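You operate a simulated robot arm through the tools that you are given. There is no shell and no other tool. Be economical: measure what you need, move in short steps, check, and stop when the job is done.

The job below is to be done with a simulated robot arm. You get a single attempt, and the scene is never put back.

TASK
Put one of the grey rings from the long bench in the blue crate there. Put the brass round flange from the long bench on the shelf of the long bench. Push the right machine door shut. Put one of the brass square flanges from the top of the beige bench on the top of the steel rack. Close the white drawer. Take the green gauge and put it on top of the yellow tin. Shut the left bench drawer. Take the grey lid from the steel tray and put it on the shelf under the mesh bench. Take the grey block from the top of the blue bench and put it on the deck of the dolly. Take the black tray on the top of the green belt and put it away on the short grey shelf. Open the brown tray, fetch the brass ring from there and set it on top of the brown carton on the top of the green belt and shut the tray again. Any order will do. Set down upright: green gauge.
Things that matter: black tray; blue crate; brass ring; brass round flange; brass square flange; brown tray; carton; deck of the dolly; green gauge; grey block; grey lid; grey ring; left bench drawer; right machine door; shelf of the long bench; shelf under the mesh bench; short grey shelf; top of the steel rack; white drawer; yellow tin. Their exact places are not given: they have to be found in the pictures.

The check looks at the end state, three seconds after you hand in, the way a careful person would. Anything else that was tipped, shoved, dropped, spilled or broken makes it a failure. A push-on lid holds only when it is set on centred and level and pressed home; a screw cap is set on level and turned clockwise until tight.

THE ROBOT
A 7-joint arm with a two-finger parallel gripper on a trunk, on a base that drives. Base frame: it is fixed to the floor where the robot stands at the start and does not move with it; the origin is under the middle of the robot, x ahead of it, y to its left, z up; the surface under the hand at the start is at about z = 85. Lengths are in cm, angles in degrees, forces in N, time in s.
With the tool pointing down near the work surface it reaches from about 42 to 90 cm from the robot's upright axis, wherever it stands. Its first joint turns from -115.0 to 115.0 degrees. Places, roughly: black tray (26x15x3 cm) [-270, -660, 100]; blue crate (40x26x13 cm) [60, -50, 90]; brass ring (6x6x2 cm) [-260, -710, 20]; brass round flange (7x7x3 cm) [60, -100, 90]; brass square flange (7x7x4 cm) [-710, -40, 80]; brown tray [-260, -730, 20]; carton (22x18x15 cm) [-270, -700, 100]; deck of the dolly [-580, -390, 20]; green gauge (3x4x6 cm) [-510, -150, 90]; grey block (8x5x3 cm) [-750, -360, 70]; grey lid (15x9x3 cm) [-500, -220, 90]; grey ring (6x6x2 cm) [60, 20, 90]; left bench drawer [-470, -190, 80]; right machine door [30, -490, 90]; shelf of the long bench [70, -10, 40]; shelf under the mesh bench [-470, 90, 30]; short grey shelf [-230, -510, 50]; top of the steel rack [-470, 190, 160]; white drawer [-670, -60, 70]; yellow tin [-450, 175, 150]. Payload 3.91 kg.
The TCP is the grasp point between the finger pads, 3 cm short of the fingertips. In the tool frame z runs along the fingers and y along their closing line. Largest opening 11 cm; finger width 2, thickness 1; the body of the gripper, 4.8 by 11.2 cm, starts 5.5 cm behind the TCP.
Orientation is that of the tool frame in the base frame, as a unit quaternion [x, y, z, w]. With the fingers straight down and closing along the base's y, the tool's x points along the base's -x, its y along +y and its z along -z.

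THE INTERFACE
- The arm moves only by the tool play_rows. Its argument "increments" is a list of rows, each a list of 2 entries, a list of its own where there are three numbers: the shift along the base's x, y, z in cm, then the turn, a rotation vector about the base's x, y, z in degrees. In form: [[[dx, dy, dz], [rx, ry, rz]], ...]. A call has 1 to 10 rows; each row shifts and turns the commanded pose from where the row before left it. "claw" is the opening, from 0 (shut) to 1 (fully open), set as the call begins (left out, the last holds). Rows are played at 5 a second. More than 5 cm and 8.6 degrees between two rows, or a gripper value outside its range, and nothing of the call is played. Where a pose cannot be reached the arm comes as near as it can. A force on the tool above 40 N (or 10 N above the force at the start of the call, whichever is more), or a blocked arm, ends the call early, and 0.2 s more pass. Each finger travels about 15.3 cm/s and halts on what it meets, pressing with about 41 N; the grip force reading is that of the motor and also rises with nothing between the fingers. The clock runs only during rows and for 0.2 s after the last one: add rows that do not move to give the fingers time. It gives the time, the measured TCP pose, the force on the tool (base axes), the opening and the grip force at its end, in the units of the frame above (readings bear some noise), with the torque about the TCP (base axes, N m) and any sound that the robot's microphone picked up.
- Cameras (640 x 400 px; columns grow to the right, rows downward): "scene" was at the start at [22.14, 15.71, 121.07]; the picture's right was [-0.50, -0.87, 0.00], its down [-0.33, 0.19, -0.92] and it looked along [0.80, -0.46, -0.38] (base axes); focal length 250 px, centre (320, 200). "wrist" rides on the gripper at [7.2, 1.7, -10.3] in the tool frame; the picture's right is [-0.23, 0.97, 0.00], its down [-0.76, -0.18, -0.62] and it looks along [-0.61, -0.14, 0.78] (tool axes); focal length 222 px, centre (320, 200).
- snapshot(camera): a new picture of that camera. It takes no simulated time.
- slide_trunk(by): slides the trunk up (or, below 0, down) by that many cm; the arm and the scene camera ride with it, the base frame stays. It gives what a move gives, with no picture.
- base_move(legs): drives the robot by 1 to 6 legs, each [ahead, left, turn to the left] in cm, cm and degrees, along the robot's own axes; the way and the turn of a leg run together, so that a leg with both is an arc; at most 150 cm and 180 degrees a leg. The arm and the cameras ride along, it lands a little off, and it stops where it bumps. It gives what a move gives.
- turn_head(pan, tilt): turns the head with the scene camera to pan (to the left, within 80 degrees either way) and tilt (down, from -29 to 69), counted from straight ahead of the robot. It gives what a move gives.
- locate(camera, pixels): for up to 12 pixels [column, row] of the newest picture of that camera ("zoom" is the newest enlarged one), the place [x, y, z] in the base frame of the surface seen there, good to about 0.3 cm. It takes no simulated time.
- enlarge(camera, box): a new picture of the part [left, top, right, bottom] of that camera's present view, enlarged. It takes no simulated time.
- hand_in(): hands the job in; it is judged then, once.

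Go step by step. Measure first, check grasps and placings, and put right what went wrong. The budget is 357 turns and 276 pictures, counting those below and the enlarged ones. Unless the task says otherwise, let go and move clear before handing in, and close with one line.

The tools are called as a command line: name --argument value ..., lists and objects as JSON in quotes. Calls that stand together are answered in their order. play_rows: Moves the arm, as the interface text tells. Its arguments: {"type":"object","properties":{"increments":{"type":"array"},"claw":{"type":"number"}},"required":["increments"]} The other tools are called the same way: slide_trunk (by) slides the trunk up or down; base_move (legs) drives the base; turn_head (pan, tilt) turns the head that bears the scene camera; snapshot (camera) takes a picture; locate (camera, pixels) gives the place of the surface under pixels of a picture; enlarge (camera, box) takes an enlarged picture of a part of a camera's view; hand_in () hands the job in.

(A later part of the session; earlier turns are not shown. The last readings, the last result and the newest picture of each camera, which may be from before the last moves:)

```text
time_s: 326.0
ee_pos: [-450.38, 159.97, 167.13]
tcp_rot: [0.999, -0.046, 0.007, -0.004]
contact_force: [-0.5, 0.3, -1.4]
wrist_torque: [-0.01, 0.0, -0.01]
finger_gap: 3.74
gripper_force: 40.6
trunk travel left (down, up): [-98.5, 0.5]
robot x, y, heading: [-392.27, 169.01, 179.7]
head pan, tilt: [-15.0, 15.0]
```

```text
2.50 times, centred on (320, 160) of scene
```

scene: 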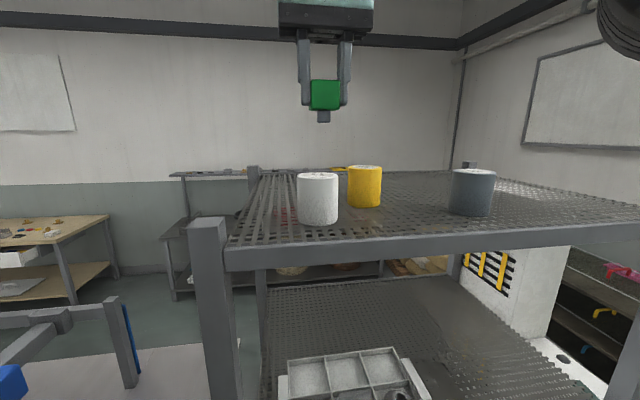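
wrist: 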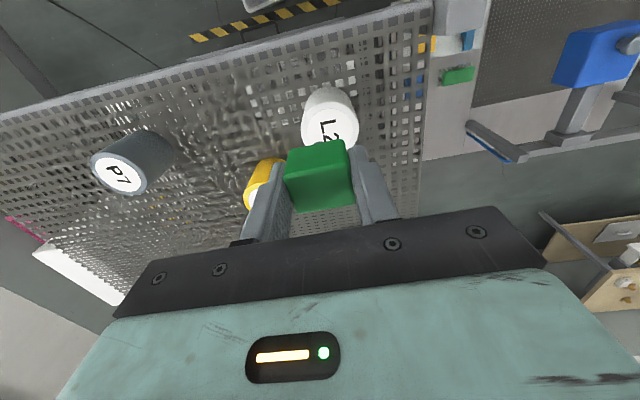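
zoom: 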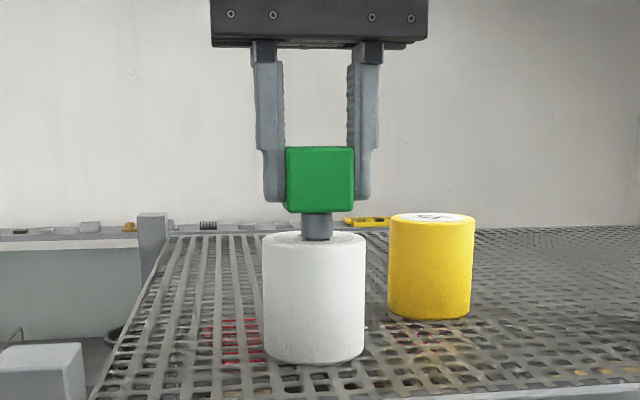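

play_rows --increments '[[[0, 0, -0.15], [0, 0, 0]], [[0, 0, 0], [0, 0, 0]]]'

play_rows --increments '[[[0, 0, -0.15], [0, 0, 0]], [[0, 0, 0], [0, 0, 0]]]'

```text
time_s: 326.6
ee_pos: [-450.4, 159.91, 167.07]
tcp_rot: [0.999, -0.045, 0.007, -0.003]
contact_force: [-0.2, -0.4, 4.5]
wrist_torque: [-0.05, 0.04, 0.0]
finger_gap: 3.74
gripper_force: 40.9
trunk travel left (down, up): [-98.5, 0.5]
robot x, y, heading: [-391.93, 168.91, 180.3]
head pan, tilt: [-15.0, 15.0]
```

```text
time_s: 327.2
ee_pos: [-450.25, 159.97, 167.04]
tcp_rot: [0.999, -0.045, 0.004, -0.002]
contact_force: [-4.2, -1.5, 23.2]
wrist_torque: [-0.11, 0.29, -0.01]
finger_gap: 3.72
gripper_force: 41.0
trunk travel left (down, up): [-98.5, 0.5]
robot x, y, heading: [-391.77, 168.54, 179.9]
head pan, tilt: [-15.0, 15.0]
```

In contact. I ease up 0.15 and open a little.

play_rows --increments '[[[0, 0, 0.15], [0, 0, 0]], [[0, 0, 0], [0, 0, 0]]]'

play_rows --increments '[[[0, 0, 0], [0, 0, 0]], [[0, 0, 0], [0, 0, 0]], [[0, 0, 1], [0, 0, 0]], [[0, 0, 3], [0, 0, 0]], [[0, 0, 3], [0, 0, 0]], [[0, 0, 0], [0, 0, 0]]]' --claw 0.5

snapshot --camera "scene"

```text
time_s: 327.8
ee_pos: [-450.46, 159.91, 167.06]
tcp_rot: [0.999, -0.046, 0.006, -0.002]
contact_force: [-2.6, 0.1, 20.5]
wrist_torque: [-0.07, 0.11, 0.01]
finger_gap: 3.73
gripper_force: 41.2
trunk travel left (down, up): [-98.5, 0.5]
robot x, y, heading: [-391.8, 168.87, 180.1]
head pan, tilt: [-15.0, 15.0]
```

```text
time_s: 329.2
ee_pos: [-450.42, 159.95, 174.03]
tcp_rot: [0.999, -0.045, 0.006, -0.002]
contact_force: [-0.2, -1.3, 0.0]
wrist_torque: [-0.02, -0.02, 0.0]
finger_gap: 5.51
gripper_force: 0.0
trunk travel left (down, up): [-98.5, 0.5]
robot x, y, heading: [-391.86, 168.86, 179.9]
head pan, tilt: [-15.0, 15.0]
```

```text
189 pictures are left
```

scene: 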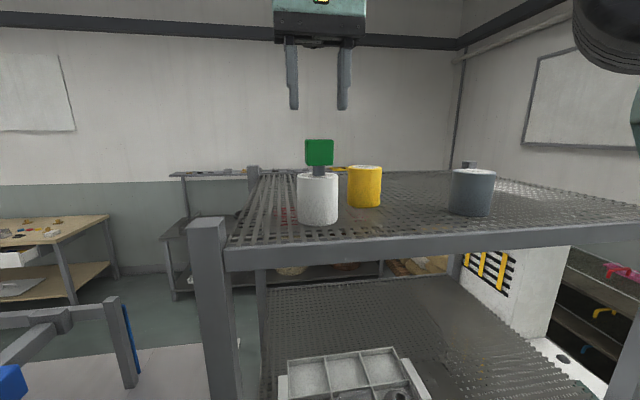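

The gauge stands on the white tin. Now I go over the yellow tin to set it back.

play_rows --increments '[[[-2.4, 3.3, 0], [0, 0, 0]], [[-2.4, 3.3, 0], [0, 0, 0]], [[-2.4, 3.3, 0], [0, 0, 0]], [[0, 0, 0], [0, 0, 0]]]' --claw 0.75

snapshot --camera "wrist"

```text
time_s: 330.2
ee_pos: [-455.99, 168.31, 173.31]
tcp_rot: [0.999, -0.045, 0.006, -0.003]
contact_force: [-0.5, 0.9, -0.6]
wrist_torque: [0.0, -0.01, 0.02]
finger_gap: 8.25
gripper_force: 0.0
out of reach, approached as far as the arm can: row 2, 3
trunk travel left (down, up): [-98.5, 0.5]
robot x, y, heading: [-392.16, 168.57, 179.9]
head pan, tilt: [-15.0, 15.0]
```

```text
188 pictures are left
```

wrist: 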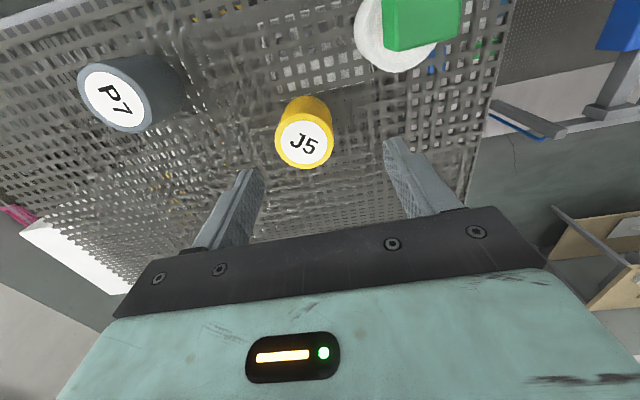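

locate --camera "wrist" --pixels '[[277, 138], [332, 138], [304, 115], [306, 166], [304, 140], [90, 95], [145, 105]]'

```text
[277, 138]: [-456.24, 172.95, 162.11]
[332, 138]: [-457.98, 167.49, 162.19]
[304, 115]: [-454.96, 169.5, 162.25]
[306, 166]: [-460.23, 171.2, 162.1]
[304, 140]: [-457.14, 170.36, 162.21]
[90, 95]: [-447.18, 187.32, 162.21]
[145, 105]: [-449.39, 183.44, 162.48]
```

play_rows --increments '[[[0, 2, 0], [0, 0, 0]], [[0, 0, -3], [0, 0, 0]], [[-1.4, 0, -2], [0, 0, 0]], [[0, 0, 0], [0, 0, 0]]]'

snapshot --camera "wrist"

```text
time_s: 331.2
ee_pos: [-457.3, 170.45, 168.46]
tcp_rot: [0.999, -0.045, 0.007, -0.003]
contact_force: [-0.4, 0.6, 0.0]
wrist_torque: [-0.01, -0.02, -0.01]
finger_gap: 8.24
gripper_force: 0.0
trunk travel left (down, up): [-98.5, 0.5]
robot x, y, heading: [-392.28, 168.69, 179.9]
head pan, tilt: [-15.0, 15.0]
```

```text
187 pictures are left
```

wrist: 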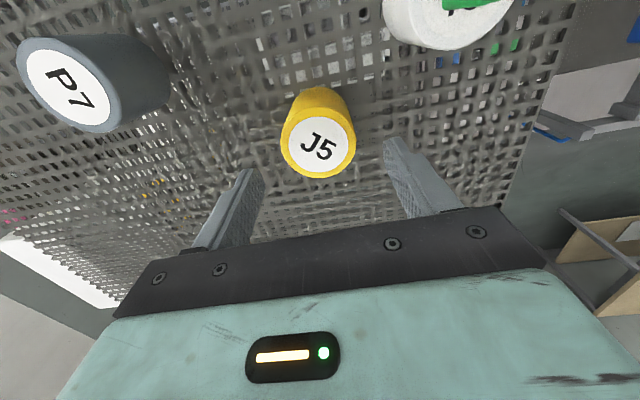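

play_rows --increments '[[[0, 0, -3], [0, 0, 0]], [[0, 0, -3], [0, 0, 0]], [[0, 0, 0], [0, 0, 0]]]'

play_rows --increments '[[[0, 0, 0], [0, 0, 0]], [[0, 0, 0], [0, 0, 0]], [[0, 0, 0], [0, 0, 0]], [[0, 0, 1], [0, 0, 0]], [[0, 0, 0], [0, 0, 0]]]' --claw 0

snapshot --camera "scene"

```text
time_s: 332.0
ee_pos: [-457.45, 170.39, 162.29]
tcp_rot: [0.999, -0.045, 0.005, -0.002]
contact_force: [-0.2, -0.4, 0.0]
wrist_torque: [-0.02, -0.01, -0.02]
finger_gap: 8.26
gripper_force: 0.2
trunk travel left (down, up): [-98.5, 0.5]
robot x, y, heading: [-392.06, 168.53, 180.0]
head pan, tilt: [-15.0, 15.0]
```

```text
time_s: 333.2
ee_pos: [-457.47, 170.33, 163.44]
tcp_rot: [0.999, -0.046, 0.006, -0.003]
contact_force: [0.5, -0.2, -1.3]
wrist_torque: [0.08, 0.0, 0.02]
finger_gap: 6.11
gripper_force: 40.5
trunk travel left (down, up): [-98.5, 0.5]
robot x, y, heading: [-392.06, 168.86, 180.0]
head pan, tilt: [-15.0, 15.0]
```

```text
186 pictures are left
```

scene: 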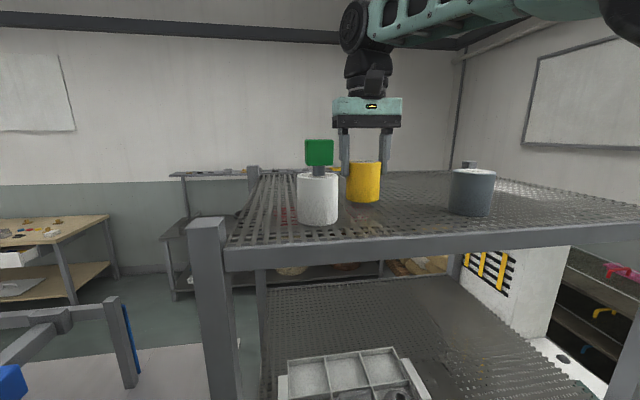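

Tin held and lifted 1 cm. I carry it back into its row.

play_rows --increments '[[[2, 1, 0], [0, 0, 0]], [[2, 1, 0], [0, 0, 0]], [[2, 0, 0], [0, 0, 0]], [[1.9, 0, 0], [0, 0, 0]], [[0, 0, -0.6], [0, 0, 0]], [[0, 0, -0.3], [0, 0, 0]], [[0, 0, 0], [0, 0, 0]]]'

snapshot --camera "scene"

locate --camera "scene" --pixels '[[385, 178], [385, 200], [318, 200], [472, 190], [385, 210]]'

```text
time_s: 334.8
ee_pos: [-449.61, 172.22, 162.38]
tcp_rot: [0.999, -0.045, 0.007, -0.004]
contact_force: [-0.3, -0.5, -1.3]
wrist_torque: [0.0, -0.01, 0.01]
finger_gap: 6.09
gripper_force: 41.0
trunk travel left (down, up): [-98.5, 0.5]
robot x, y, heading: [-391.85, 168.58, 180.1]
head pan, tilt: [-15.0, 15.0]
```

```text
185 pictures are left
```

scene: 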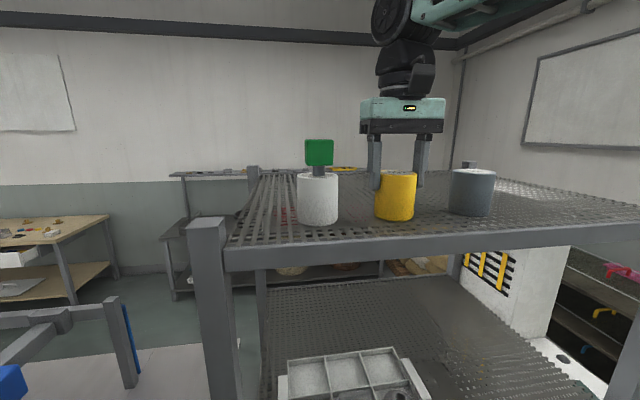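

```text
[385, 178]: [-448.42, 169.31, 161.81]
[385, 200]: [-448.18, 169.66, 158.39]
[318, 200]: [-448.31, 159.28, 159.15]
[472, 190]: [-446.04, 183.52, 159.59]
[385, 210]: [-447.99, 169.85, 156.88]
```

play_rows --increments '[[[0, 0, -0.1], [0, 0, 0]], [[0, 0, 0], [0, 0, 0]]]'

play_rows --increments '[[[0, 0, 0], [0, 0, 0]], [[0, 0, 0], [0, 0, 0]], [[0, 0, 3], [0, 0, 0]], [[0, 0, 4], [0, 0, 0]], [[0, 0, 4.5], [0, 0, 0]], [[0, 0, 0], [0, 0, 0]]]' --claw 0.7

play_rows --increments '[[[-0.2, -4.2, 0], [0, 0, 0]], [[-0.2, -4.2, 0], [0, 0, 0]], [[-0.2, -4.0, 0], [0, 0, 0]], [[0, 0, 0], [0, 0, 0]]]' --claw 0.55

snapshot --camera "scene"

snapshot --camera "wrist"

```text
time_s: 335.4
ee_pos: [-449.64, 172.25, 162.32]
tcp_rot: [0.999, -0.045, 0.007, -0.003]
contact_force: [-0.8, -0.3, -1.0]
wrist_torque: [-0.01, -0.02, -0.02]
finger_gap: 6.08
gripper_force: 40.5
trunk travel left (down, up): [-98.5, 0.5]
robot x, y, heading: [-392.1, 168.97, 180.0]
head pan, tilt: [-15.0, 15.0]
```

```text
time_s: 336.8
ee_pos: [-449.62, 172.3, 173.91]
tcp_rot: [0.999, -0.045, 0.007, -0.003]
contact_force: [-0.1, -0.8, -0.6]
wrist_torque: [0.03, 0.0, -0.02]
finger_gap: 7.73
gripper_force: 0.1
trunk travel left (down, up): [-98.5, 0.5]
robot x, y, heading: [-391.95, 168.88, 180.0]
head pan, tilt: [-15.0, 15.0]
```

```text
time_s: 337.8
ee_pos: [-450.04, 159.66, 173.95]
tcp_rot: [0.999, -0.045, 0.006, -0.003]
contact_force: [0.4, -0.1, 0.3]
wrist_torque: [0.02, 0.01, 0.01]
finger_gap: 6.04
gripper_force: 0.0
trunk travel left (down, up): [-98.5, 0.5]
robot x, y, heading: [-392.44, 168.6, 180.2]
head pan, tilt: [-15.0, 15.0]
```

```text
184 pictures are left
```

scene: 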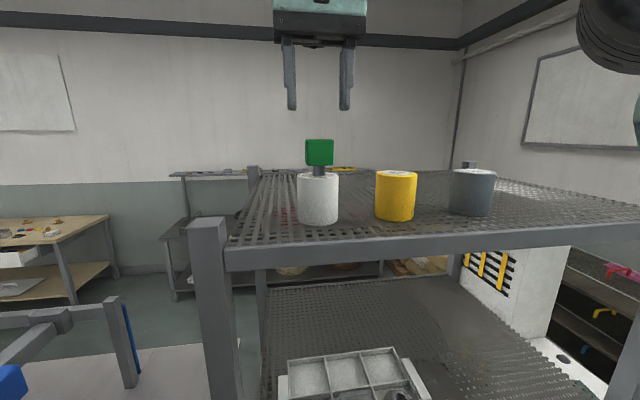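

```text
183 pictures are left
```

wrist: 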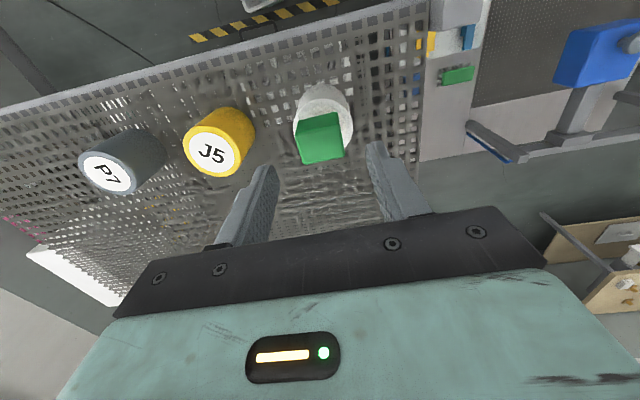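

The tins are in a row again. I regrip the gauge at the pose where I released it.

play_rows --increments '[[[-0.35, 0.3, -3], [0, 0, 0]], [[0, 0, -2.5], [0, 0, 0]], [[0, 0, -1.3], [0, 0, 0]], [[0, 0, 0], [0, 0, 0]]]'

play_rows --increments '[[[0, 0, 0], [0, 0, 0]], [[0, 0, 0], [0, 0, 0]], [[0, 0, 1], [0, 0, 0]], [[0, 0, 3], [0, 0, 0]], [[0, 0, 2], [0, 0, 0]], [[0, 0, 0], [0, 0, 0]]]' --claw 0

snapshot --camera "scene"

```text
time_s: 338.8
ee_pos: [-450.3, 160.17, 167.05]
tcp_rot: [0.999, -0.044, 0.006, -0.002]
contact_force: [-0.8, -0.4, -0.5]
wrist_torque: [-0.01, -0.03, 0.0]
finger_gap: 6.07
gripper_force: 0.1
trunk travel left (down, up): [-98.5, 0.5]
robot x, y, heading: [-392.03, 168.79, 179.9]
head pan, tilt: [-15.0, 15.0]
```

```text
time_s: 340.2
ee_pos: [-450.36, 160.29, 172.89]
tcp_rot: [0.999, -0.045, 0.007, -0.003]
contact_force: [0.0, 0.5, -1.4]
wrist_torque: [-0.01, -0.03, 0.0]
finger_gap: 3.72
gripper_force: 41.5
trunk travel left (down, up): [-98.5, 0.5]
robot x, y, heading: [-392.08, 168.88, 179.8]
head pan, tilt: [-15.0, 15.0]
```

```text
182 pictures are left
```

scene: 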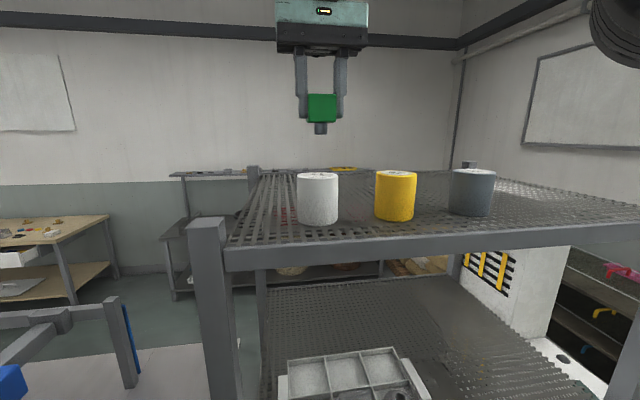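

play_rows --increments '[[[0.3, 4.1, 0], [0, 0, 0]], [[0.3, 4.1, 0], [0, 0, 0]], [[0.3, 4.05, 0], [0, 0, 0]], [[0, 0, -3], [0, 0, 0]], [[0, 0, -1.5], [0, 0, 0]], [[0, 0, 0], [0, 0, 0]]]'

enlarge --camera "scene" --box '[320, 80, 480, 240]'

locate --camera "zoom" --pixels '[[300, 200], [300, 180], [300, 228], [245, 245], [350, 245], [300, 300]]'

```text
time_s: 341.6
ee_pos: [-449.33, 172.59, 168.37]
tcp_rot: [0.999, -0.045, 0.006, -0.004]
contact_force: [-0.9, -0.2, -0.5]
wrist_torque: [0.01, 0.0, -0.02]
finger_gap: 3.74
gripper_force: 41.2
trunk travel left (down, up): [-98.5, 0.5]
robot x, y, heading: [-392.17, 168.5, 180.0]
head pan, tilt: [-15.0, 15.0]
```

```text
2.50 times, centred on (400, 160) of scene
```

zoom: 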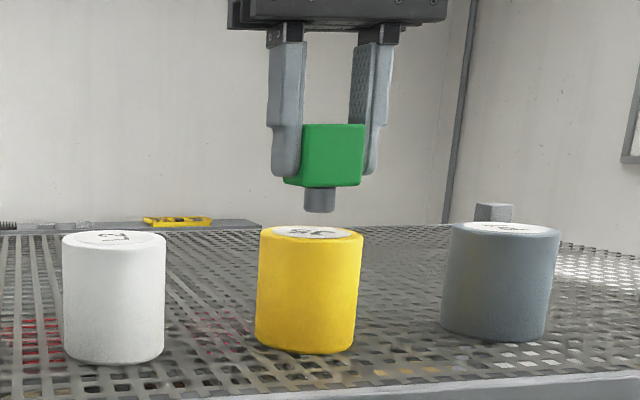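

```text
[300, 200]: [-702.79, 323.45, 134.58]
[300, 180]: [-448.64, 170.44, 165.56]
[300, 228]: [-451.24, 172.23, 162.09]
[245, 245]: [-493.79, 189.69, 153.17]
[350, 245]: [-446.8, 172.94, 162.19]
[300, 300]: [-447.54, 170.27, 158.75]
```

play_rows --increments '[[[0, -0.3, -0.9], [0, 0, 0]], [[0, 0, -0.3], [0, 0, 0]], [[0, 0, -0.15], [0, 0, 0]], [[0, 0, 0], [0, 0, 0]]]'

enlarge --camera "scene" --box '[320, 80, 480, 240]'

```text
time_s: 342.6
ee_pos: [-449.51, 172.2, 167.15]
tcp_rot: [0.999, -0.045, 0.006, -0.004]
contact_force: [-0.5, 0.1, -0.3]
wrist_torque: [0.0, -0.01, 0.01]
finger_gap: 3.78
gripper_force: 40.9
trunk travel left (down, up): [-98.5, 0.5]
robot x, y, heading: [-392.04, 168.74, 180.2]
head pan, tilt: [-15.0, 15.0]
```

```text
2.50 times, centred on (400, 160) of scene
```

zoom: 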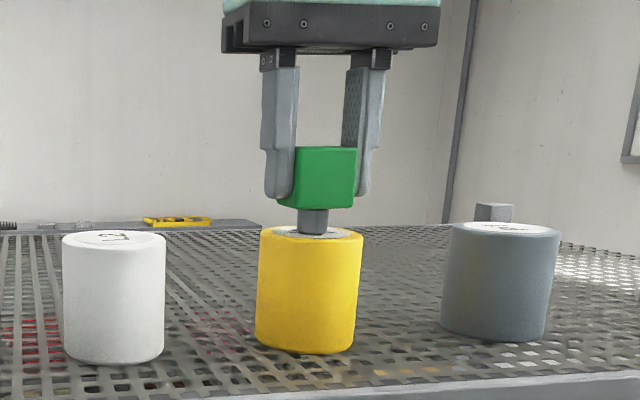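

Centred on the tin; I lower to contact, then release.

play_rows --increments '[[[0, 0, -0.15], [0, 0, 0]], [[0, 0, 0], [0, 0, 0]]]'

play_rows --increments '[[[0, 0, 0], [0, 0, 0]], [[0, 0, 0], [0, 0, 0]], [[0, 0, 1], [0, 0, 0]], [[0, 0, 3], [0, 0, 0]], [[0, 0, 3], [0, 0, 0]], [[0, 0, 0], [0, 0, 0]]]' --claw 0.5

enlarge --camera "scene" --box '[260, 60, 500, 240]'

```text
time_s: 343.2
ee_pos: [-449.55, 172.22, 167.12]
tcp_rot: [0.999, -0.046, 0.008, -0.003]
contact_force: [-1.0, 0.7, 6.9]
wrist_torque: [-0.02, -0.02, -0.01]
finger_gap: 3.73
gripper_force: 40.8
trunk travel left (down, up): [-98.5, 0.5]
robot x, y, heading: [-391.92, 168.75, 180.0]
head pan, tilt: [-15.0, 15.0]
```

```text
time_s: 344.6
ee_pos: [-449.34, 172.15, 173.9]
tcp_rot: [0.999, -0.046, 0.006, -0.004]
contact_force: [-0.4, 0.6, 0.3]
wrist_torque: [0.0, -0.03, 0.02]
finger_gap: 5.48
gripper_force: 0.0
trunk travel left (down, up): [-98.5, 0.5]
robot x, y, heading: [-392.26, 168.44, 180.1]
head pan, tilt: [-15.0, 15.0]
```

```text
2.22 times, centred on (380, 150) of scene
```

zoom: 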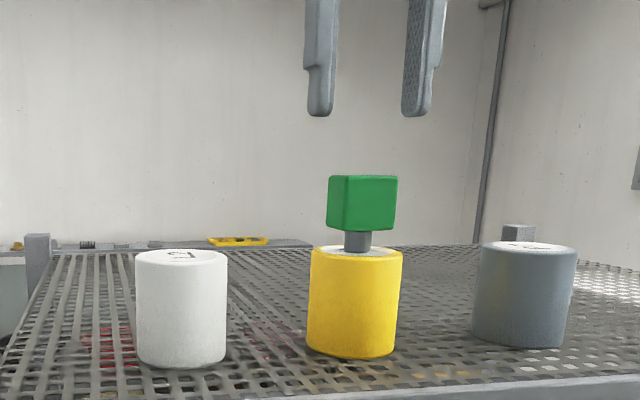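

The gauge stands upright on the yellow tin. Next: white drawer and square flange at the beige bench. I back away, lower the trunk, and drive to y≈0.

base_move --legs '[[-55, 0, 0]]'

slide_trunk --by -40

slide_trunk --by -6

play_rows --increments '[[[1, 0, -2], [0, 0, 5]], [[0, 0, -2], [0, 0, 0]]]' --claw 0.7

base_move --legs '[[10, 150, 0], [0, 15, 0]]'

turn_head --pan 0 --tilt 20

snapshot --camera "scene"

```text
time_s: 347.8
ee_pos: [-393.39, 172.06, 173.99]
tcp_rot: [0.999, -0.043, 0.007, -0.003]
contact_force: [-0.2, 1.1, 0.8]
wrist_torque: [-0.03, -0.01, 0.01]
finger_gap: 5.49
gripper_force: 0.0
trunk travel left (down, up): [-98.5, 0.5]
robot x, y, heading: [-336.01, 168.94, -179.8]
head pan, tilt: [-15.0, 15.0]
```

```text
time_s: 351.6
ee_pos: [-393.43, 171.92, 133.96]
tcp_rot: [0.999, -0.043, 0.007, -0.003]
contact_force: [0.2, 0.0, 0.2]
wrist_torque: [-0.01, -0.01, 0.02]
finger_gap: 5.51
gripper_force: 0.0
trunk travel left (down, up): [-58.5, 40.5]
robot x, y, heading: [-336.19, 168.82, -180.2]
head pan, tilt: [-15.0, 15.0]
```

```text
time_s: 352.6
ee_pos: [-393.46, 172.03, 127.86]
tcp_rot: [0.999, -0.043, 0.006, -0.004]
contact_force: [-0.1, 0.4, -0.5]
wrist_torque: [-0.01, -0.03, -0.01]
finger_gap: 5.49
gripper_force: 0.0
trunk travel left (down, up): [-52.5, 46.5]
robot x, y, heading: [-335.76, 168.61, -179.9]
head pan, tilt: [-15.0, 15.0]
```

```text
time_s: 353.2
ee_pos: [-392.31, 171.8, 123.75]
tcp_rot: [1.0, 0.001, 0.006, -0.003]
contact_force: [0.0, -0.7, 0.5]
wrist_torque: [-0.03, 0.0, 0.0]
finger_gap: 7.69
gripper_force: 0.0
trunk travel left (down, up): [-52.5, 46.5]
robot x, y, heading: [-336.09, 168.56, -179.8]
head pan, tilt: [-15.0, 15.0]
```

```text
refused: leg 1 is longer than a leg can be; nothing moved
```

```text
time_s: 354.0
ee_pos: [-392.34, 171.89, 123.99]
tcp_rot: [1.0, -0.001, 0.006, -0.004]
contact_force: [0.3, 0.3, 0.2]
wrist_torque: [-0.02, 0.02, 0.0]
finger_gap: 7.7
gripper_force: 0.0
trunk travel left (down, up): [-52.5, 46.5]
robot x, y, heading: [-336.12, 168.73, -179.9]
head pan, tilt: [0.0, 20.0]
```

```text
178 pictures are left
```

scene: 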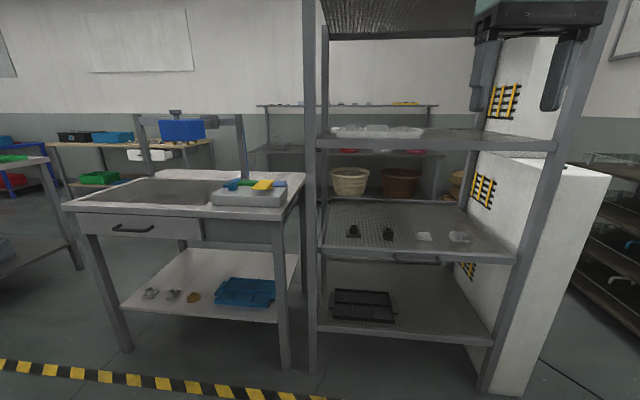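

Measure the mesh bench edges, then drive left.

locate --camera "scene" --pixels '[[65, 207], [305, 200], [125, 345], [45, 165], [80, 260], [130, 303], [280, 300], [200, 270], [230, 290], [190, 295], [155, 258], [140, 120]]'

base_move --legs '[[0, 150, 0], [0, 17, 0]]'

snapshot --camera "scene"

```text
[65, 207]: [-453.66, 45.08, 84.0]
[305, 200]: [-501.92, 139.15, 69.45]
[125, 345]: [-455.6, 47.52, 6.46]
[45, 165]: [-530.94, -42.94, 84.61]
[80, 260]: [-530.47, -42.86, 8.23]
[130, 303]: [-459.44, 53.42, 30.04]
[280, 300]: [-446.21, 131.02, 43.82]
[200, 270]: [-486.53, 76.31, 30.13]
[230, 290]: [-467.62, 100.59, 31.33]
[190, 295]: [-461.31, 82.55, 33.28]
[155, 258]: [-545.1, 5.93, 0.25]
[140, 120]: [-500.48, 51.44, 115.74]
```

```text
time_s: 362.4
ee_pos: [-389.74, 3.59, 123.84]
tcp_rot: [1.0, 0.013, 0.006, -0.003]
contact_force: [-0.1, -0.1, -0.7]
wrist_torque: [-0.03, 0.01, -0.03]
finger_gap: 7.67
gripper_force: 0.0
trunk travel left (down, up): [-52.5, 46.5]
robot x, y, heading: [-333.4, 1.96, -178.4]
head pan, tilt: [0.0, 20.0]
```

```text
177 pictures are left
```

scene: 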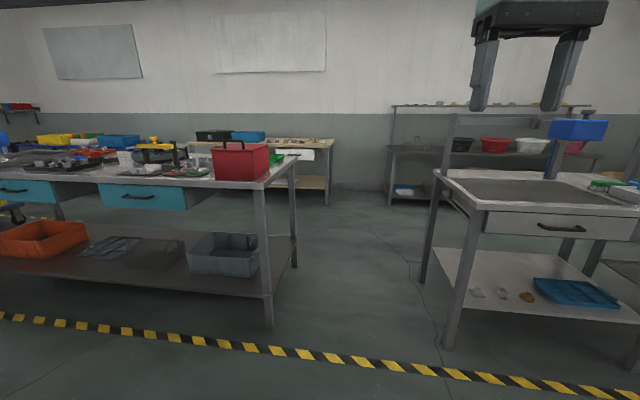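

The gap between the benches is ~90 cm centred near y≈-1. I straighten and drive through.

base_move --legs '[[0, -3, -1.6], [120, 0, 0]]'

turn_head --pan 20 --tilt 25

snapshot --camera "scene"

```text
time_s: 368.9
ee_pos: [-508.12, 9.85, 123.98]
tcp_rot: [1.0, -0.008, 0.006, -0.002]
contact_force: [-0.3, 0.4, 0.4]
wrist_torque: [0.01, 0.02, 0.04]
finger_gap: 7.75
gripper_force: 0.1
trunk travel left (down, up): [-52.5, 46.5]
robot x, y, heading: [-452.24, 5.85, 179.2]
head pan, tilt: [0.0, 20.0]
```

```text
time_s: 369.7
ee_pos: [-508.12, 9.86, 123.94]
tcp_rot: [1.0, -0.008, 0.006, -0.004]
contact_force: [0.3, 0.8, 0.6]
wrist_torque: [-0.02, -0.02, 0.01]
finger_gap: 7.71
gripper_force: 0.2
trunk travel left (down, up): [-52.5, 46.5]
robot x, y, heading: [-451.81, 5.43, 179.3]
head pan, tilt: [20.0, 25.0]
```

```text
176 pictures are left
```

scene: 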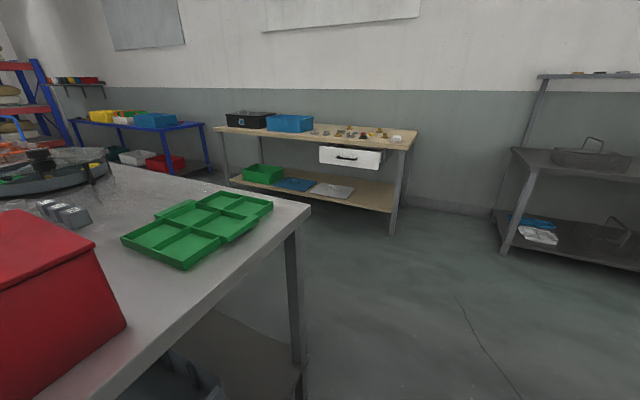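

locate --camera "scene" --pixels '[[350, 157], [318, 148], [382, 155], [365, 132], [395, 140], [415, 133], [220, 130], [392, 232], [340, 130], [215, 185]]'

base_move --legs '[[60, 4, 0], [70, 0, 0]]'

snapshot --camera "scene"

```text
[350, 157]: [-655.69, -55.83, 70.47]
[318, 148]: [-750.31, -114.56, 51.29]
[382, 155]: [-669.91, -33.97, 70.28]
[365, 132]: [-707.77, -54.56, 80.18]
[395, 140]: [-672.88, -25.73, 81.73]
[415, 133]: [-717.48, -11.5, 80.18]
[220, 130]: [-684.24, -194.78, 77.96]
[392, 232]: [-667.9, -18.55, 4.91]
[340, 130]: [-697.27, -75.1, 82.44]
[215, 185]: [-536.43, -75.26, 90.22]
```

```text
time_s: 376.6
ee_pos: [-638.2, 6.52, 123.8]
tcp_rot: [1.0, -0.003, 0.006, -0.004]
contact_force: [-0.8, -0.1, -0.1]
wrist_torque: [0.0, 0.0, -0.01]
finger_gap: 7.71
gripper_force: 0.0
trunk travel left (down, up): [-52.5, 46.5]
robot x, y, heading: [-581.88, 3.21, 179.7]
head pan, tilt: [20.0, 25.0]
```

```text
175 pictures are left
```

scene: 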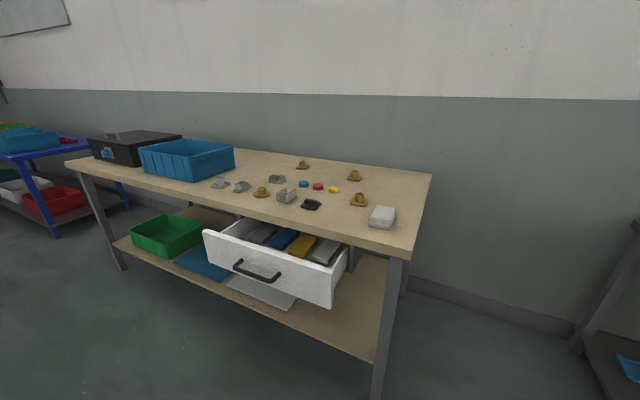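

I drive left to face the white drawer, and view it.

base_move --legs '[[8, 0, 0], [0, 58, 0]]'

turn_head --pan 0 --tilt 40

snapshot --camera "scene"

```text
time_s: 380.5
ee_pos: [-646.24, -52.25, 124.0]
tcp_rot: [1.0, -0.002, 0.006, -0.004]
contact_force: [-0.3, 0.0, -0.2]
wrist_torque: [-0.01, -0.01, -0.04]
finger_gap: 7.7
gripper_force: 0.1
trunk travel left (down, up): [-52.5, 46.5]
robot x, y, heading: [-589.98, -55.53, 179.9]
head pan, tilt: [20.0, 25.0]
```

```text
time_s: 381.4
ee_pos: [-646.36, -52.21, 123.98]
tcp_rot: [1.0, -0.002, 0.006, -0.004]
contact_force: [-1.2, 0.0, -0.1]
wrist_torque: [0.02, 0.0, -0.02]
finger_gap: 7.7
gripper_force: 0.0
trunk travel left (down, up): [-52.5, 46.5]
robot x, y, heading: [-589.97, -55.14, 179.9]
head pan, tilt: [0.0, 40.0]
```

```text
174 pictures are left
```

scene: 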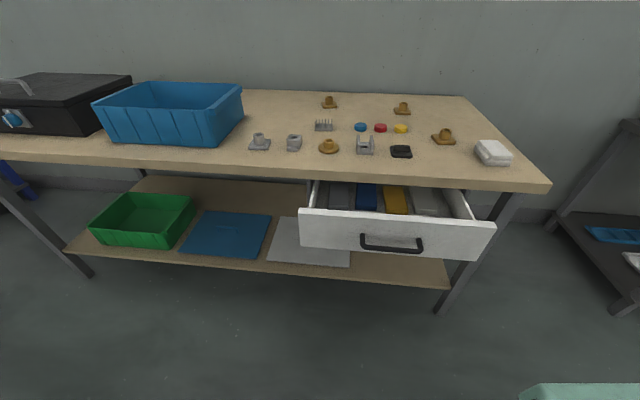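

locate --camera "scene" --pixels '[[302, 212], [494, 226], [395, 220], [395, 230], [420, 248], [300, 180], [500, 188], [443, 130], [443, 143], [402, 113], [330, 107], [328, 150]]'

enlarge --camera "scene" --box '[240, 80, 520, 270]'

```text
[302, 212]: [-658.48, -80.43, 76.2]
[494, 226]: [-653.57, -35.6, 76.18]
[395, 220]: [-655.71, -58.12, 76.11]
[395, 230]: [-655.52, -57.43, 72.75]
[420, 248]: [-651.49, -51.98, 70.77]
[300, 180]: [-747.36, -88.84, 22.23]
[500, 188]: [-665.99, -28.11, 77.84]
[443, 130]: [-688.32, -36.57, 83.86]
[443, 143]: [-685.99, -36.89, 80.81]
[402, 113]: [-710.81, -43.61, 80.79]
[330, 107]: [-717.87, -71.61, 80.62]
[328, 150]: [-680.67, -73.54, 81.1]
```

```text
2.11 times, centred on (380, 175) of scene
```

zoom: 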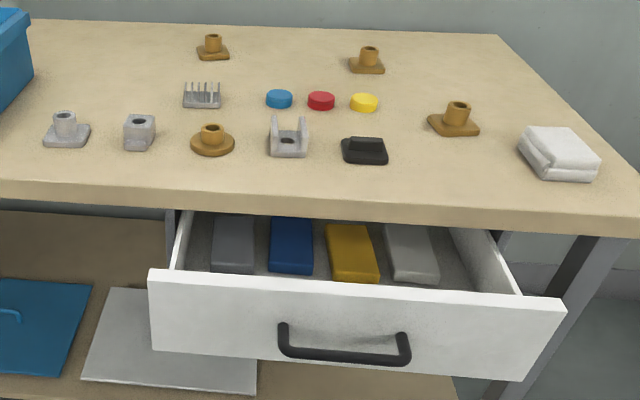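

Drawer front at x≈-655.7, top z 76.2; it should end at about -668.5. I lower the trunk, tilt the closed fingers and push above the handle.

slide_trunk --by -12

play_rows --increments '[[[0.5, -1, -4], [0, 7.5, 0]], [[0.5, -1, -4], [0, 7.5, 0]], [[0, -1, -4], [0, 7.5, 0]], [[0, -1, -4], [0, 7.5, 0]], [[0, -1, -4], [0, 7.5, 0]], [[0, 0, -4], [0, 7.5, 0]], [[0, 0, -4], [0, 0, 0]], [[0, 0, -4], [0, 0, 0]], [[0, 0, -3.6], [0, 0, 0]], [[0, 0, 0], [0, 0, 0]]]' --claw 0

snapshot --camera "scene"

```text
time_s: 382.9
ee_pos: [-646.4, -52.1, 111.75]
tcp_rot: [1.0, -0.003, 0.006, -0.003]
contact_force: [-0.3, -0.1, -0.2]
wrist_torque: [-0.01, -0.01, 0.0]
finger_gap: 7.72
gripper_force: 0.2
trunk travel left (down, up): [-40.5, 58.5]
robot x, y, heading: [-590.05, -55.29, 179.9]
head pan, tilt: [0.0, 40.0]
```

```text
time_s: 385.1
ee_pos: [-647.82, -59.01, 77.56]
tcp_rot: [0.927, -0.001, -0.375, -0.001]
contact_force: [0.0, 0.0, -0.1]
wrist_torque: [0.03, 0.0, 0.03]
finger_gap: 0.02
gripper_force: 37.3
out of reach, approached as far as the arm can: row 8, 9
trunk travel left (down, up): [-40.5, 58.5]
robot x, y, heading: [-589.97, -55.32, 180.0]
head pan, tilt: [0.0, 40.0]
```

```text
172 pictures are left
```

scene: 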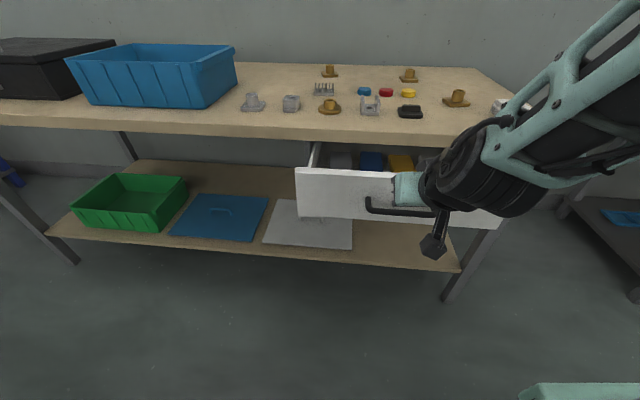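

I need 1.5 cm lower; I use the trunk, then push.

slide_trunk --by -1.8

play_rows --increments '[[[-2.5, 0, 0], [0, 0, 0]], [[-2.5, 0, 0], [0, 0, 0]], [[-2.5, 0, 0], [0, 0, 0]], [[-2.5, 0, 0], [0, 0, 0]], [[-2, 0, 0], [0, 0, 0]]]'

snapshot --camera "scene"

```text
time_s: 385.7
ee_pos: [-647.86, -58.99, 75.83]
tcp_rot: [0.926, -0.003, -0.377, -0.003]
contact_force: [-0.3, 0.3, -0.2]
wrist_torque: [0.02, 0.02, -0.01]
finger_gap: 0.01
gripper_force: 37.4
trunk travel left (down, up): [-38.7, 60.3]
robot x, y, heading: [-590.4, -55.48, 180.0]
head pan, tilt: [0.0, 40.0]
```

```text
time_s: 386.9
ee_pos: [-657.93, -58.54, 77.7]
tcp_rot: [0.927, -0.002, -0.376, -0.003]
contact_force: [0.2, 0.8, 0.3]
wrist_torque: [-0.02, 0.02, -0.01]
finger_gap: 0.0
gripper_force: 38.0
out of reach, approached as far as the arm can: row 4, 5
trunk travel left (down, up): [-38.7, 60.3]
robot x, y, heading: [-590.22, -55.65, 179.9]
head pan, tilt: [0.0, 40.0]
```

```text
171 pictures are left
```

scene: 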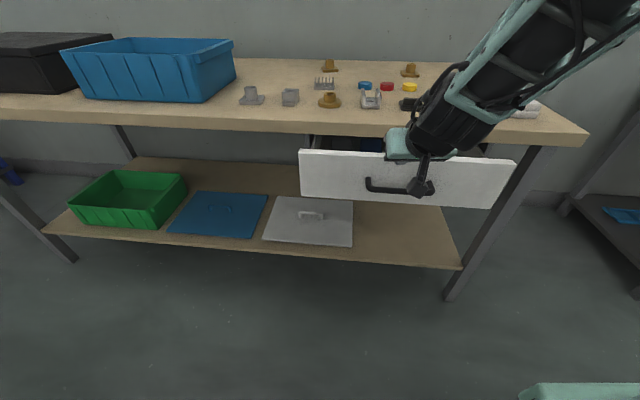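

locate --camera "scene" --pixels '[[303, 152], [513, 165], [350, 160], [330, 134], [403, 155], [470, 170]]'

enlarge --camera "scene" --box '[290, 90, 530, 240]'

```text
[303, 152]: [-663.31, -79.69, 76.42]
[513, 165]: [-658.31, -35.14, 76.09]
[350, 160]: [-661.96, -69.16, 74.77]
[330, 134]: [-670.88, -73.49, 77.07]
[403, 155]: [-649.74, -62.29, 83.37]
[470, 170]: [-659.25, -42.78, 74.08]
```

```text
2.67 times, centred on (410, 165) of scene
```

zoom: 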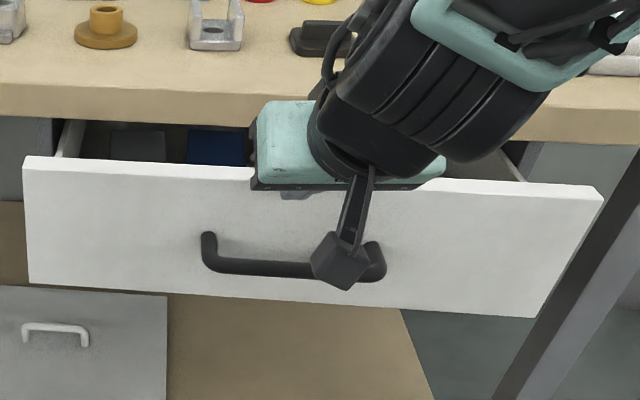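

The drawer moved 5 cm in. The arm is at a joint limit, so I lower the trunk slightly after easing off, then push with the base.

play_rows --increments '[[[1.5, 0, 0], [0, 0, 0]], [[0, 0, 0], [0, 0, 0]]]'

slide_trunk --by -2

base_move --legs '[[7, 0, 0]]'

snapshot --camera "scene"

locate --camera "scene" --pixels '[[303, 150], [350, 155], [330, 130], [480, 165], [515, 160]]'

```text
time_s: 387.5
ee_pos: [-656.31, -58.56, 77.88]
tcp_rot: [0.927, -0.003, -0.375, -0.003]
contact_force: [0.1, -0.1, -0.5]
wrist_torque: [-0.02, 0.01, 0.0]
finger_gap: 0.01
gripper_force: 37.7
trunk travel left (down, up): [-38.7, 60.3]
robot x, y, heading: [-590.04, -55.55, 180.0]
head pan, tilt: [0.0, 40.0]
```

```text
time_s: 388.2
ee_pos: [-656.41, -58.6, 75.77]
tcp_rot: [0.927, -0.004, -0.376, -0.003]
contact_force: [-0.5, -0.5, 0.1]
wrist_torque: [-0.05, 0.01, -0.03]
finger_gap: 0.0
gripper_force: 37.8
trunk travel left (down, up): [-36.7, 62.3]
robot x, y, heading: [-589.88, -55.65, 179.8]
head pan, tilt: [0.0, 40.0]
```

```text
time_s: 389.2
ee_pos: [-663.38, -58.66, 75.73]
tcp_rot: [0.926, -0.003, -0.376, -0.003]
contact_force: [-0.1, 0.4, -0.3]
wrist_torque: [0.0, 0.0, -0.01]
finger_gap: 0.0
gripper_force: 37.5
trunk travel left (down, up): [-36.7, 62.3]
robot x, y, heading: [-596.74, -55.36, -179.7]
head pan, tilt: [0.0, 40.0]
```

```text
169 pictures are left
```

scene: 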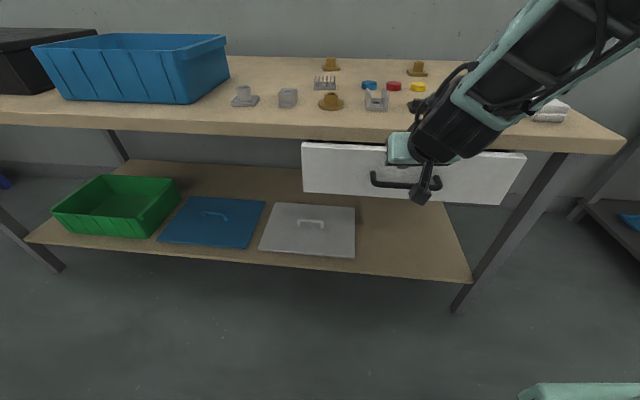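

```text
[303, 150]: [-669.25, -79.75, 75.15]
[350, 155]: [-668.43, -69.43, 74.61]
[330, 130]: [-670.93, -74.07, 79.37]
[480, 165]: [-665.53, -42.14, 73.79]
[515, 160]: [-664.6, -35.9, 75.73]
```

Nearly there; another push.

base_move --legs '[[4, 0, 0]]'

snapshot --camera "scene"

locate --camera "scene" --pixels '[[306, 150], [350, 155], [330, 130], [480, 165], [515, 160]]'

```text
time_s: 390.2
ee_pos: [-666.82, -58.8, 75.5]
tcp_rot: [0.929, -0.001, -0.371, -0.001]
contact_force: [4.6, 0.2, 2.0]
wrist_torque: [0.01, 0.0, -0.04]
finger_gap: 0.02
gripper_force: 37.4
trunk travel left (down, up): [-36.7, 62.3]
robot x, y, heading: [-600.75, -55.43, -180.2]
head pan, tilt: [0.0, 40.0]
stopped in leg 1: the force on the tool passed its limit at 66 N (the readings are from after the stop); the commanded pose is now the measured one
```

```text
168 pictures are left
```

scene: 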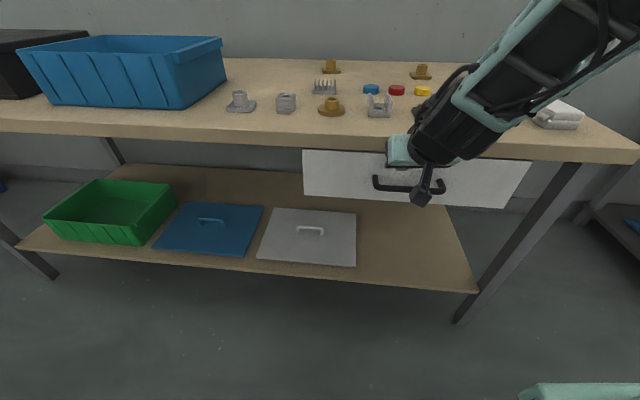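

```text
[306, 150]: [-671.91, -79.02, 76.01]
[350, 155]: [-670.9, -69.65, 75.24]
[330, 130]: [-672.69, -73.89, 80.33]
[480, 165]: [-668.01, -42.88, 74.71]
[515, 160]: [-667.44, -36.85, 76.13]
```

The drawer hit its stop, flush with the bench edge. I back out, straighten the tool and go for the square flange at (-687,-37).

base_move --legs '[[-12, 0, 0]]'

play_rows --increments '[[[0, 0, 4], [0, -7.5, 0]], [[0, 0, 4], [0, -7.5, 0]], [[0, 0, 4], [0, -7.5, 0]], [[0, 0, 4], [0, -7.5, 0]], [[0, 0, 4], [0, -7.5, 0]], [[0, 0, 4], [0, -7.0, 0]], [[0, 0, 4], [0, 0, 0]], [[0, 0, 4], [0, 0, 0]]]' --claw 0.7

base_move --legs '[[0, -19, 0], [20, 0, 0]]'

snapshot --camera "wrist"

snapshot --camera "scene"

```text
time_s: 391.4
ee_pos: [-654.81, -58.75, 75.63]
tcp_rot: [0.929, -0.002, -0.371, -0.002]
contact_force: [0.1, -1.5, -0.2]
wrist_torque: [0.01, 0.03, 0.02]
finger_gap: 0.0
gripper_force: 37.6
trunk travel left (down, up): [-36.7, 62.3]
robot x, y, heading: [-588.66, -55.28, -179.9]
head pan, tilt: [0.0, 40.0]
```

```text
time_s: 393.2
ee_pos: [-652.6, -57.68, 105.59]
tcp_rot: [0.999, -0.002, -0.037, -0.02]
contact_force: [0.5, -0.4, -0.1]
wrist_torque: [0.0, 0.02, 0.0]
finger_gap: 7.69
gripper_force: 0.1
out of reach, approached as far as the arm can: row 1, 6, 7, 8
trunk travel left (down, up): [-36.7, 62.3]
robot x, y, heading: [-589.05, -55.08, -179.8]
head pan, tilt: [0.0, 40.0]
```

```text
time_s: 396.0
ee_pos: [-672.74, -38.73, 105.48]
tcp_rot: [0.999, -0.004, -0.037, -0.019]
contact_force: [0.0, 0.8, -0.2]
wrist_torque: [0.0, 0.05, 0.0]
finger_gap: 7.69
gripper_force: 0.0
trunk travel left (down, up): [-36.7, 62.3]
robot x, y, heading: [-608.99, -36.54, 179.8]
head pan, tilt: [0.0, 40.0]
```

```text
167 pictures are left
```

wrist: 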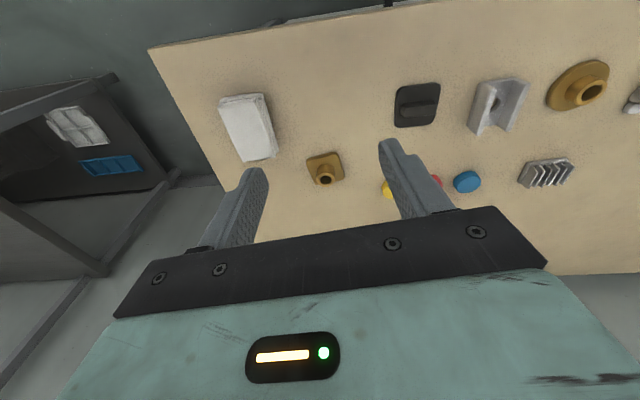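

```text
166 pictures are left
```

scene: 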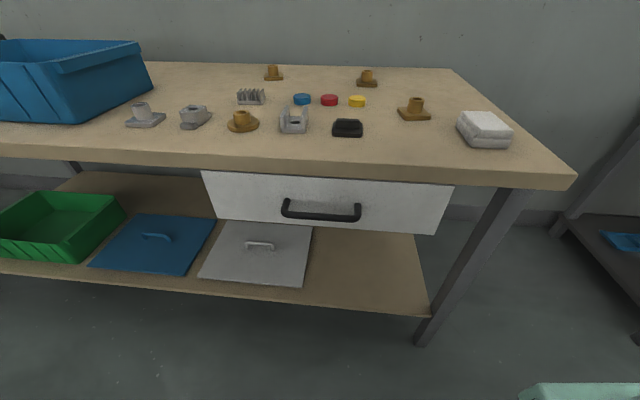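

Drawer is shut. Tool is about 4° off vertical; I measure the flange and correct the tilt.

locate --camera "wrist" --pixels '[[307, 165], [338, 155], [345, 178], [318, 187], [325, 178], [325, 165], [390, 190]]'

locate --camera "scene" --pixels '[[398, 113], [430, 115], [415, 99], [416, 119], [408, 106], [424, 106]]'

play_rows --increments '[[[0, 0, -4], [-2.2, -4.3, 0]], [[-3, 0, -2], [0, 0, 0]], [[-3, 0, 0], [0, 0, 0]], [[-3, 0, 0], [0, 0, 0]], [[-3, 0, 0], [0, 0, 0]], [[0, 0, 0], [0, 0, 0]]]'

snapshot --camera "wrist"

```text
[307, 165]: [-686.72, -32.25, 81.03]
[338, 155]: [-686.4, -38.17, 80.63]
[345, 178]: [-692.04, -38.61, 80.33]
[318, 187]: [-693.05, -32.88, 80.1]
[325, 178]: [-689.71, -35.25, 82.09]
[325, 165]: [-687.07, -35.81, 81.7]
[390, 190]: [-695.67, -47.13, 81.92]
```

```text
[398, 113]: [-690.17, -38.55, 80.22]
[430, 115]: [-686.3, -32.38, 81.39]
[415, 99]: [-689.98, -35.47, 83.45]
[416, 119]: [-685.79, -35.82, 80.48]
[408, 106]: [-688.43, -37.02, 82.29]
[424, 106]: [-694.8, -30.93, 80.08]
```

```text
time_s: 397.4
ee_pos: [-672.98, -38.02, 98.25]
tcp_rot: [1.0, -0.004, 0.0, 0.0]
contact_force: [0.4, 0.3, -0.7]
wrist_torque: [-0.01, -0.01, 0.01]
finger_gap: 7.71
gripper_force: 0.0
out of reach, approached as far as the arm can: row 2, 3, 4, 5
trunk travel left (down, up): [-36.7, 62.3]
robot x, y, heading: [-609.09, -36.7, 180.0]
head pan, tilt: [0.0, 40.0]
```

```text
165 pictures are left
```

wrist: 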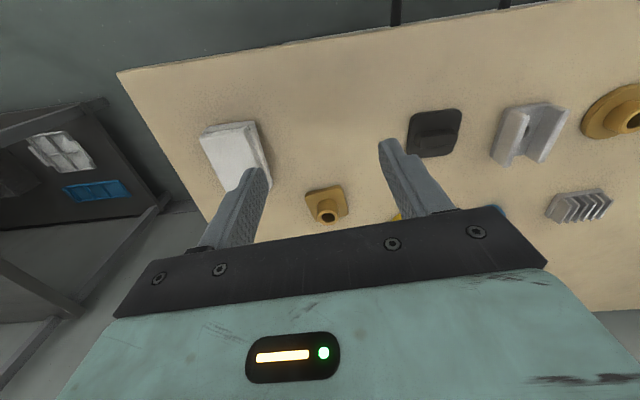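

The arm's config is limited with the trunk low; I raise the trunk 15.8 cm and then reach out lower relative to the shoulder.

slide_trunk --by 15.8

play_rows --increments '[[[0, 0, -4], [0, 0, 0]], [[0, 0, -4], [0, 0, 0]], [[0, 0, -4], [0, 0, 0]], [[-4, 0, 0], [0, 0, 0]], [[-4, 0, 0], [0, 0, 0]], [[-4, 0, 0], [0, 0, 0]], [[-3, 0, 0], [0, 0, 0]], [[0, 0, 0], [0, 0, 0]]]'

snapshot --camera "wrist"

```text
time_s: 399.2
ee_pos: [-672.97, -37.89, 114.19]
tcp_rot: [1.0, -0.005, -0.001, 0.0]
contact_force: [1.3, -0.9, 0.7]
wrist_torque: [0.03, 0.0, 0.0]
finger_gap: 7.73
gripper_force: 0.0
trunk travel left (down, up): [-52.5, 46.5]
robot x, y, heading: [-609.06, -36.56, 180.0]
head pan, tilt: [0.0, 40.0]
```

```text
time_s: 401.0
ee_pos: [-672.7, -37.22, 104.66]
tcp_rot: [1.0, -0.004, 0.0, -0.001]
contact_force: [0.6, 0.8, 0.7]
wrist_torque: [-0.03, 0.0, 0.0]
finger_gap: 7.69
gripper_force: 0.1
out of reach, approached as far as the arm can: row 3, 4, 5, 6, 7
trunk travel left (down, up): [-52.5, 46.5]
robot x, y, heading: [-609.29, -36.19, 179.8]
head pan, tilt: [0.0, 40.0]
```

```text
164 pictures are left
```

wrist: 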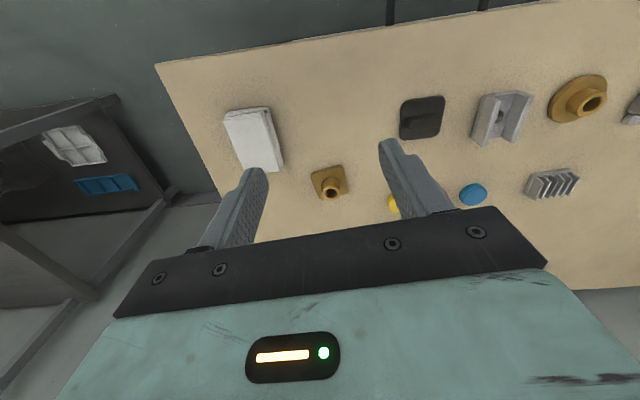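

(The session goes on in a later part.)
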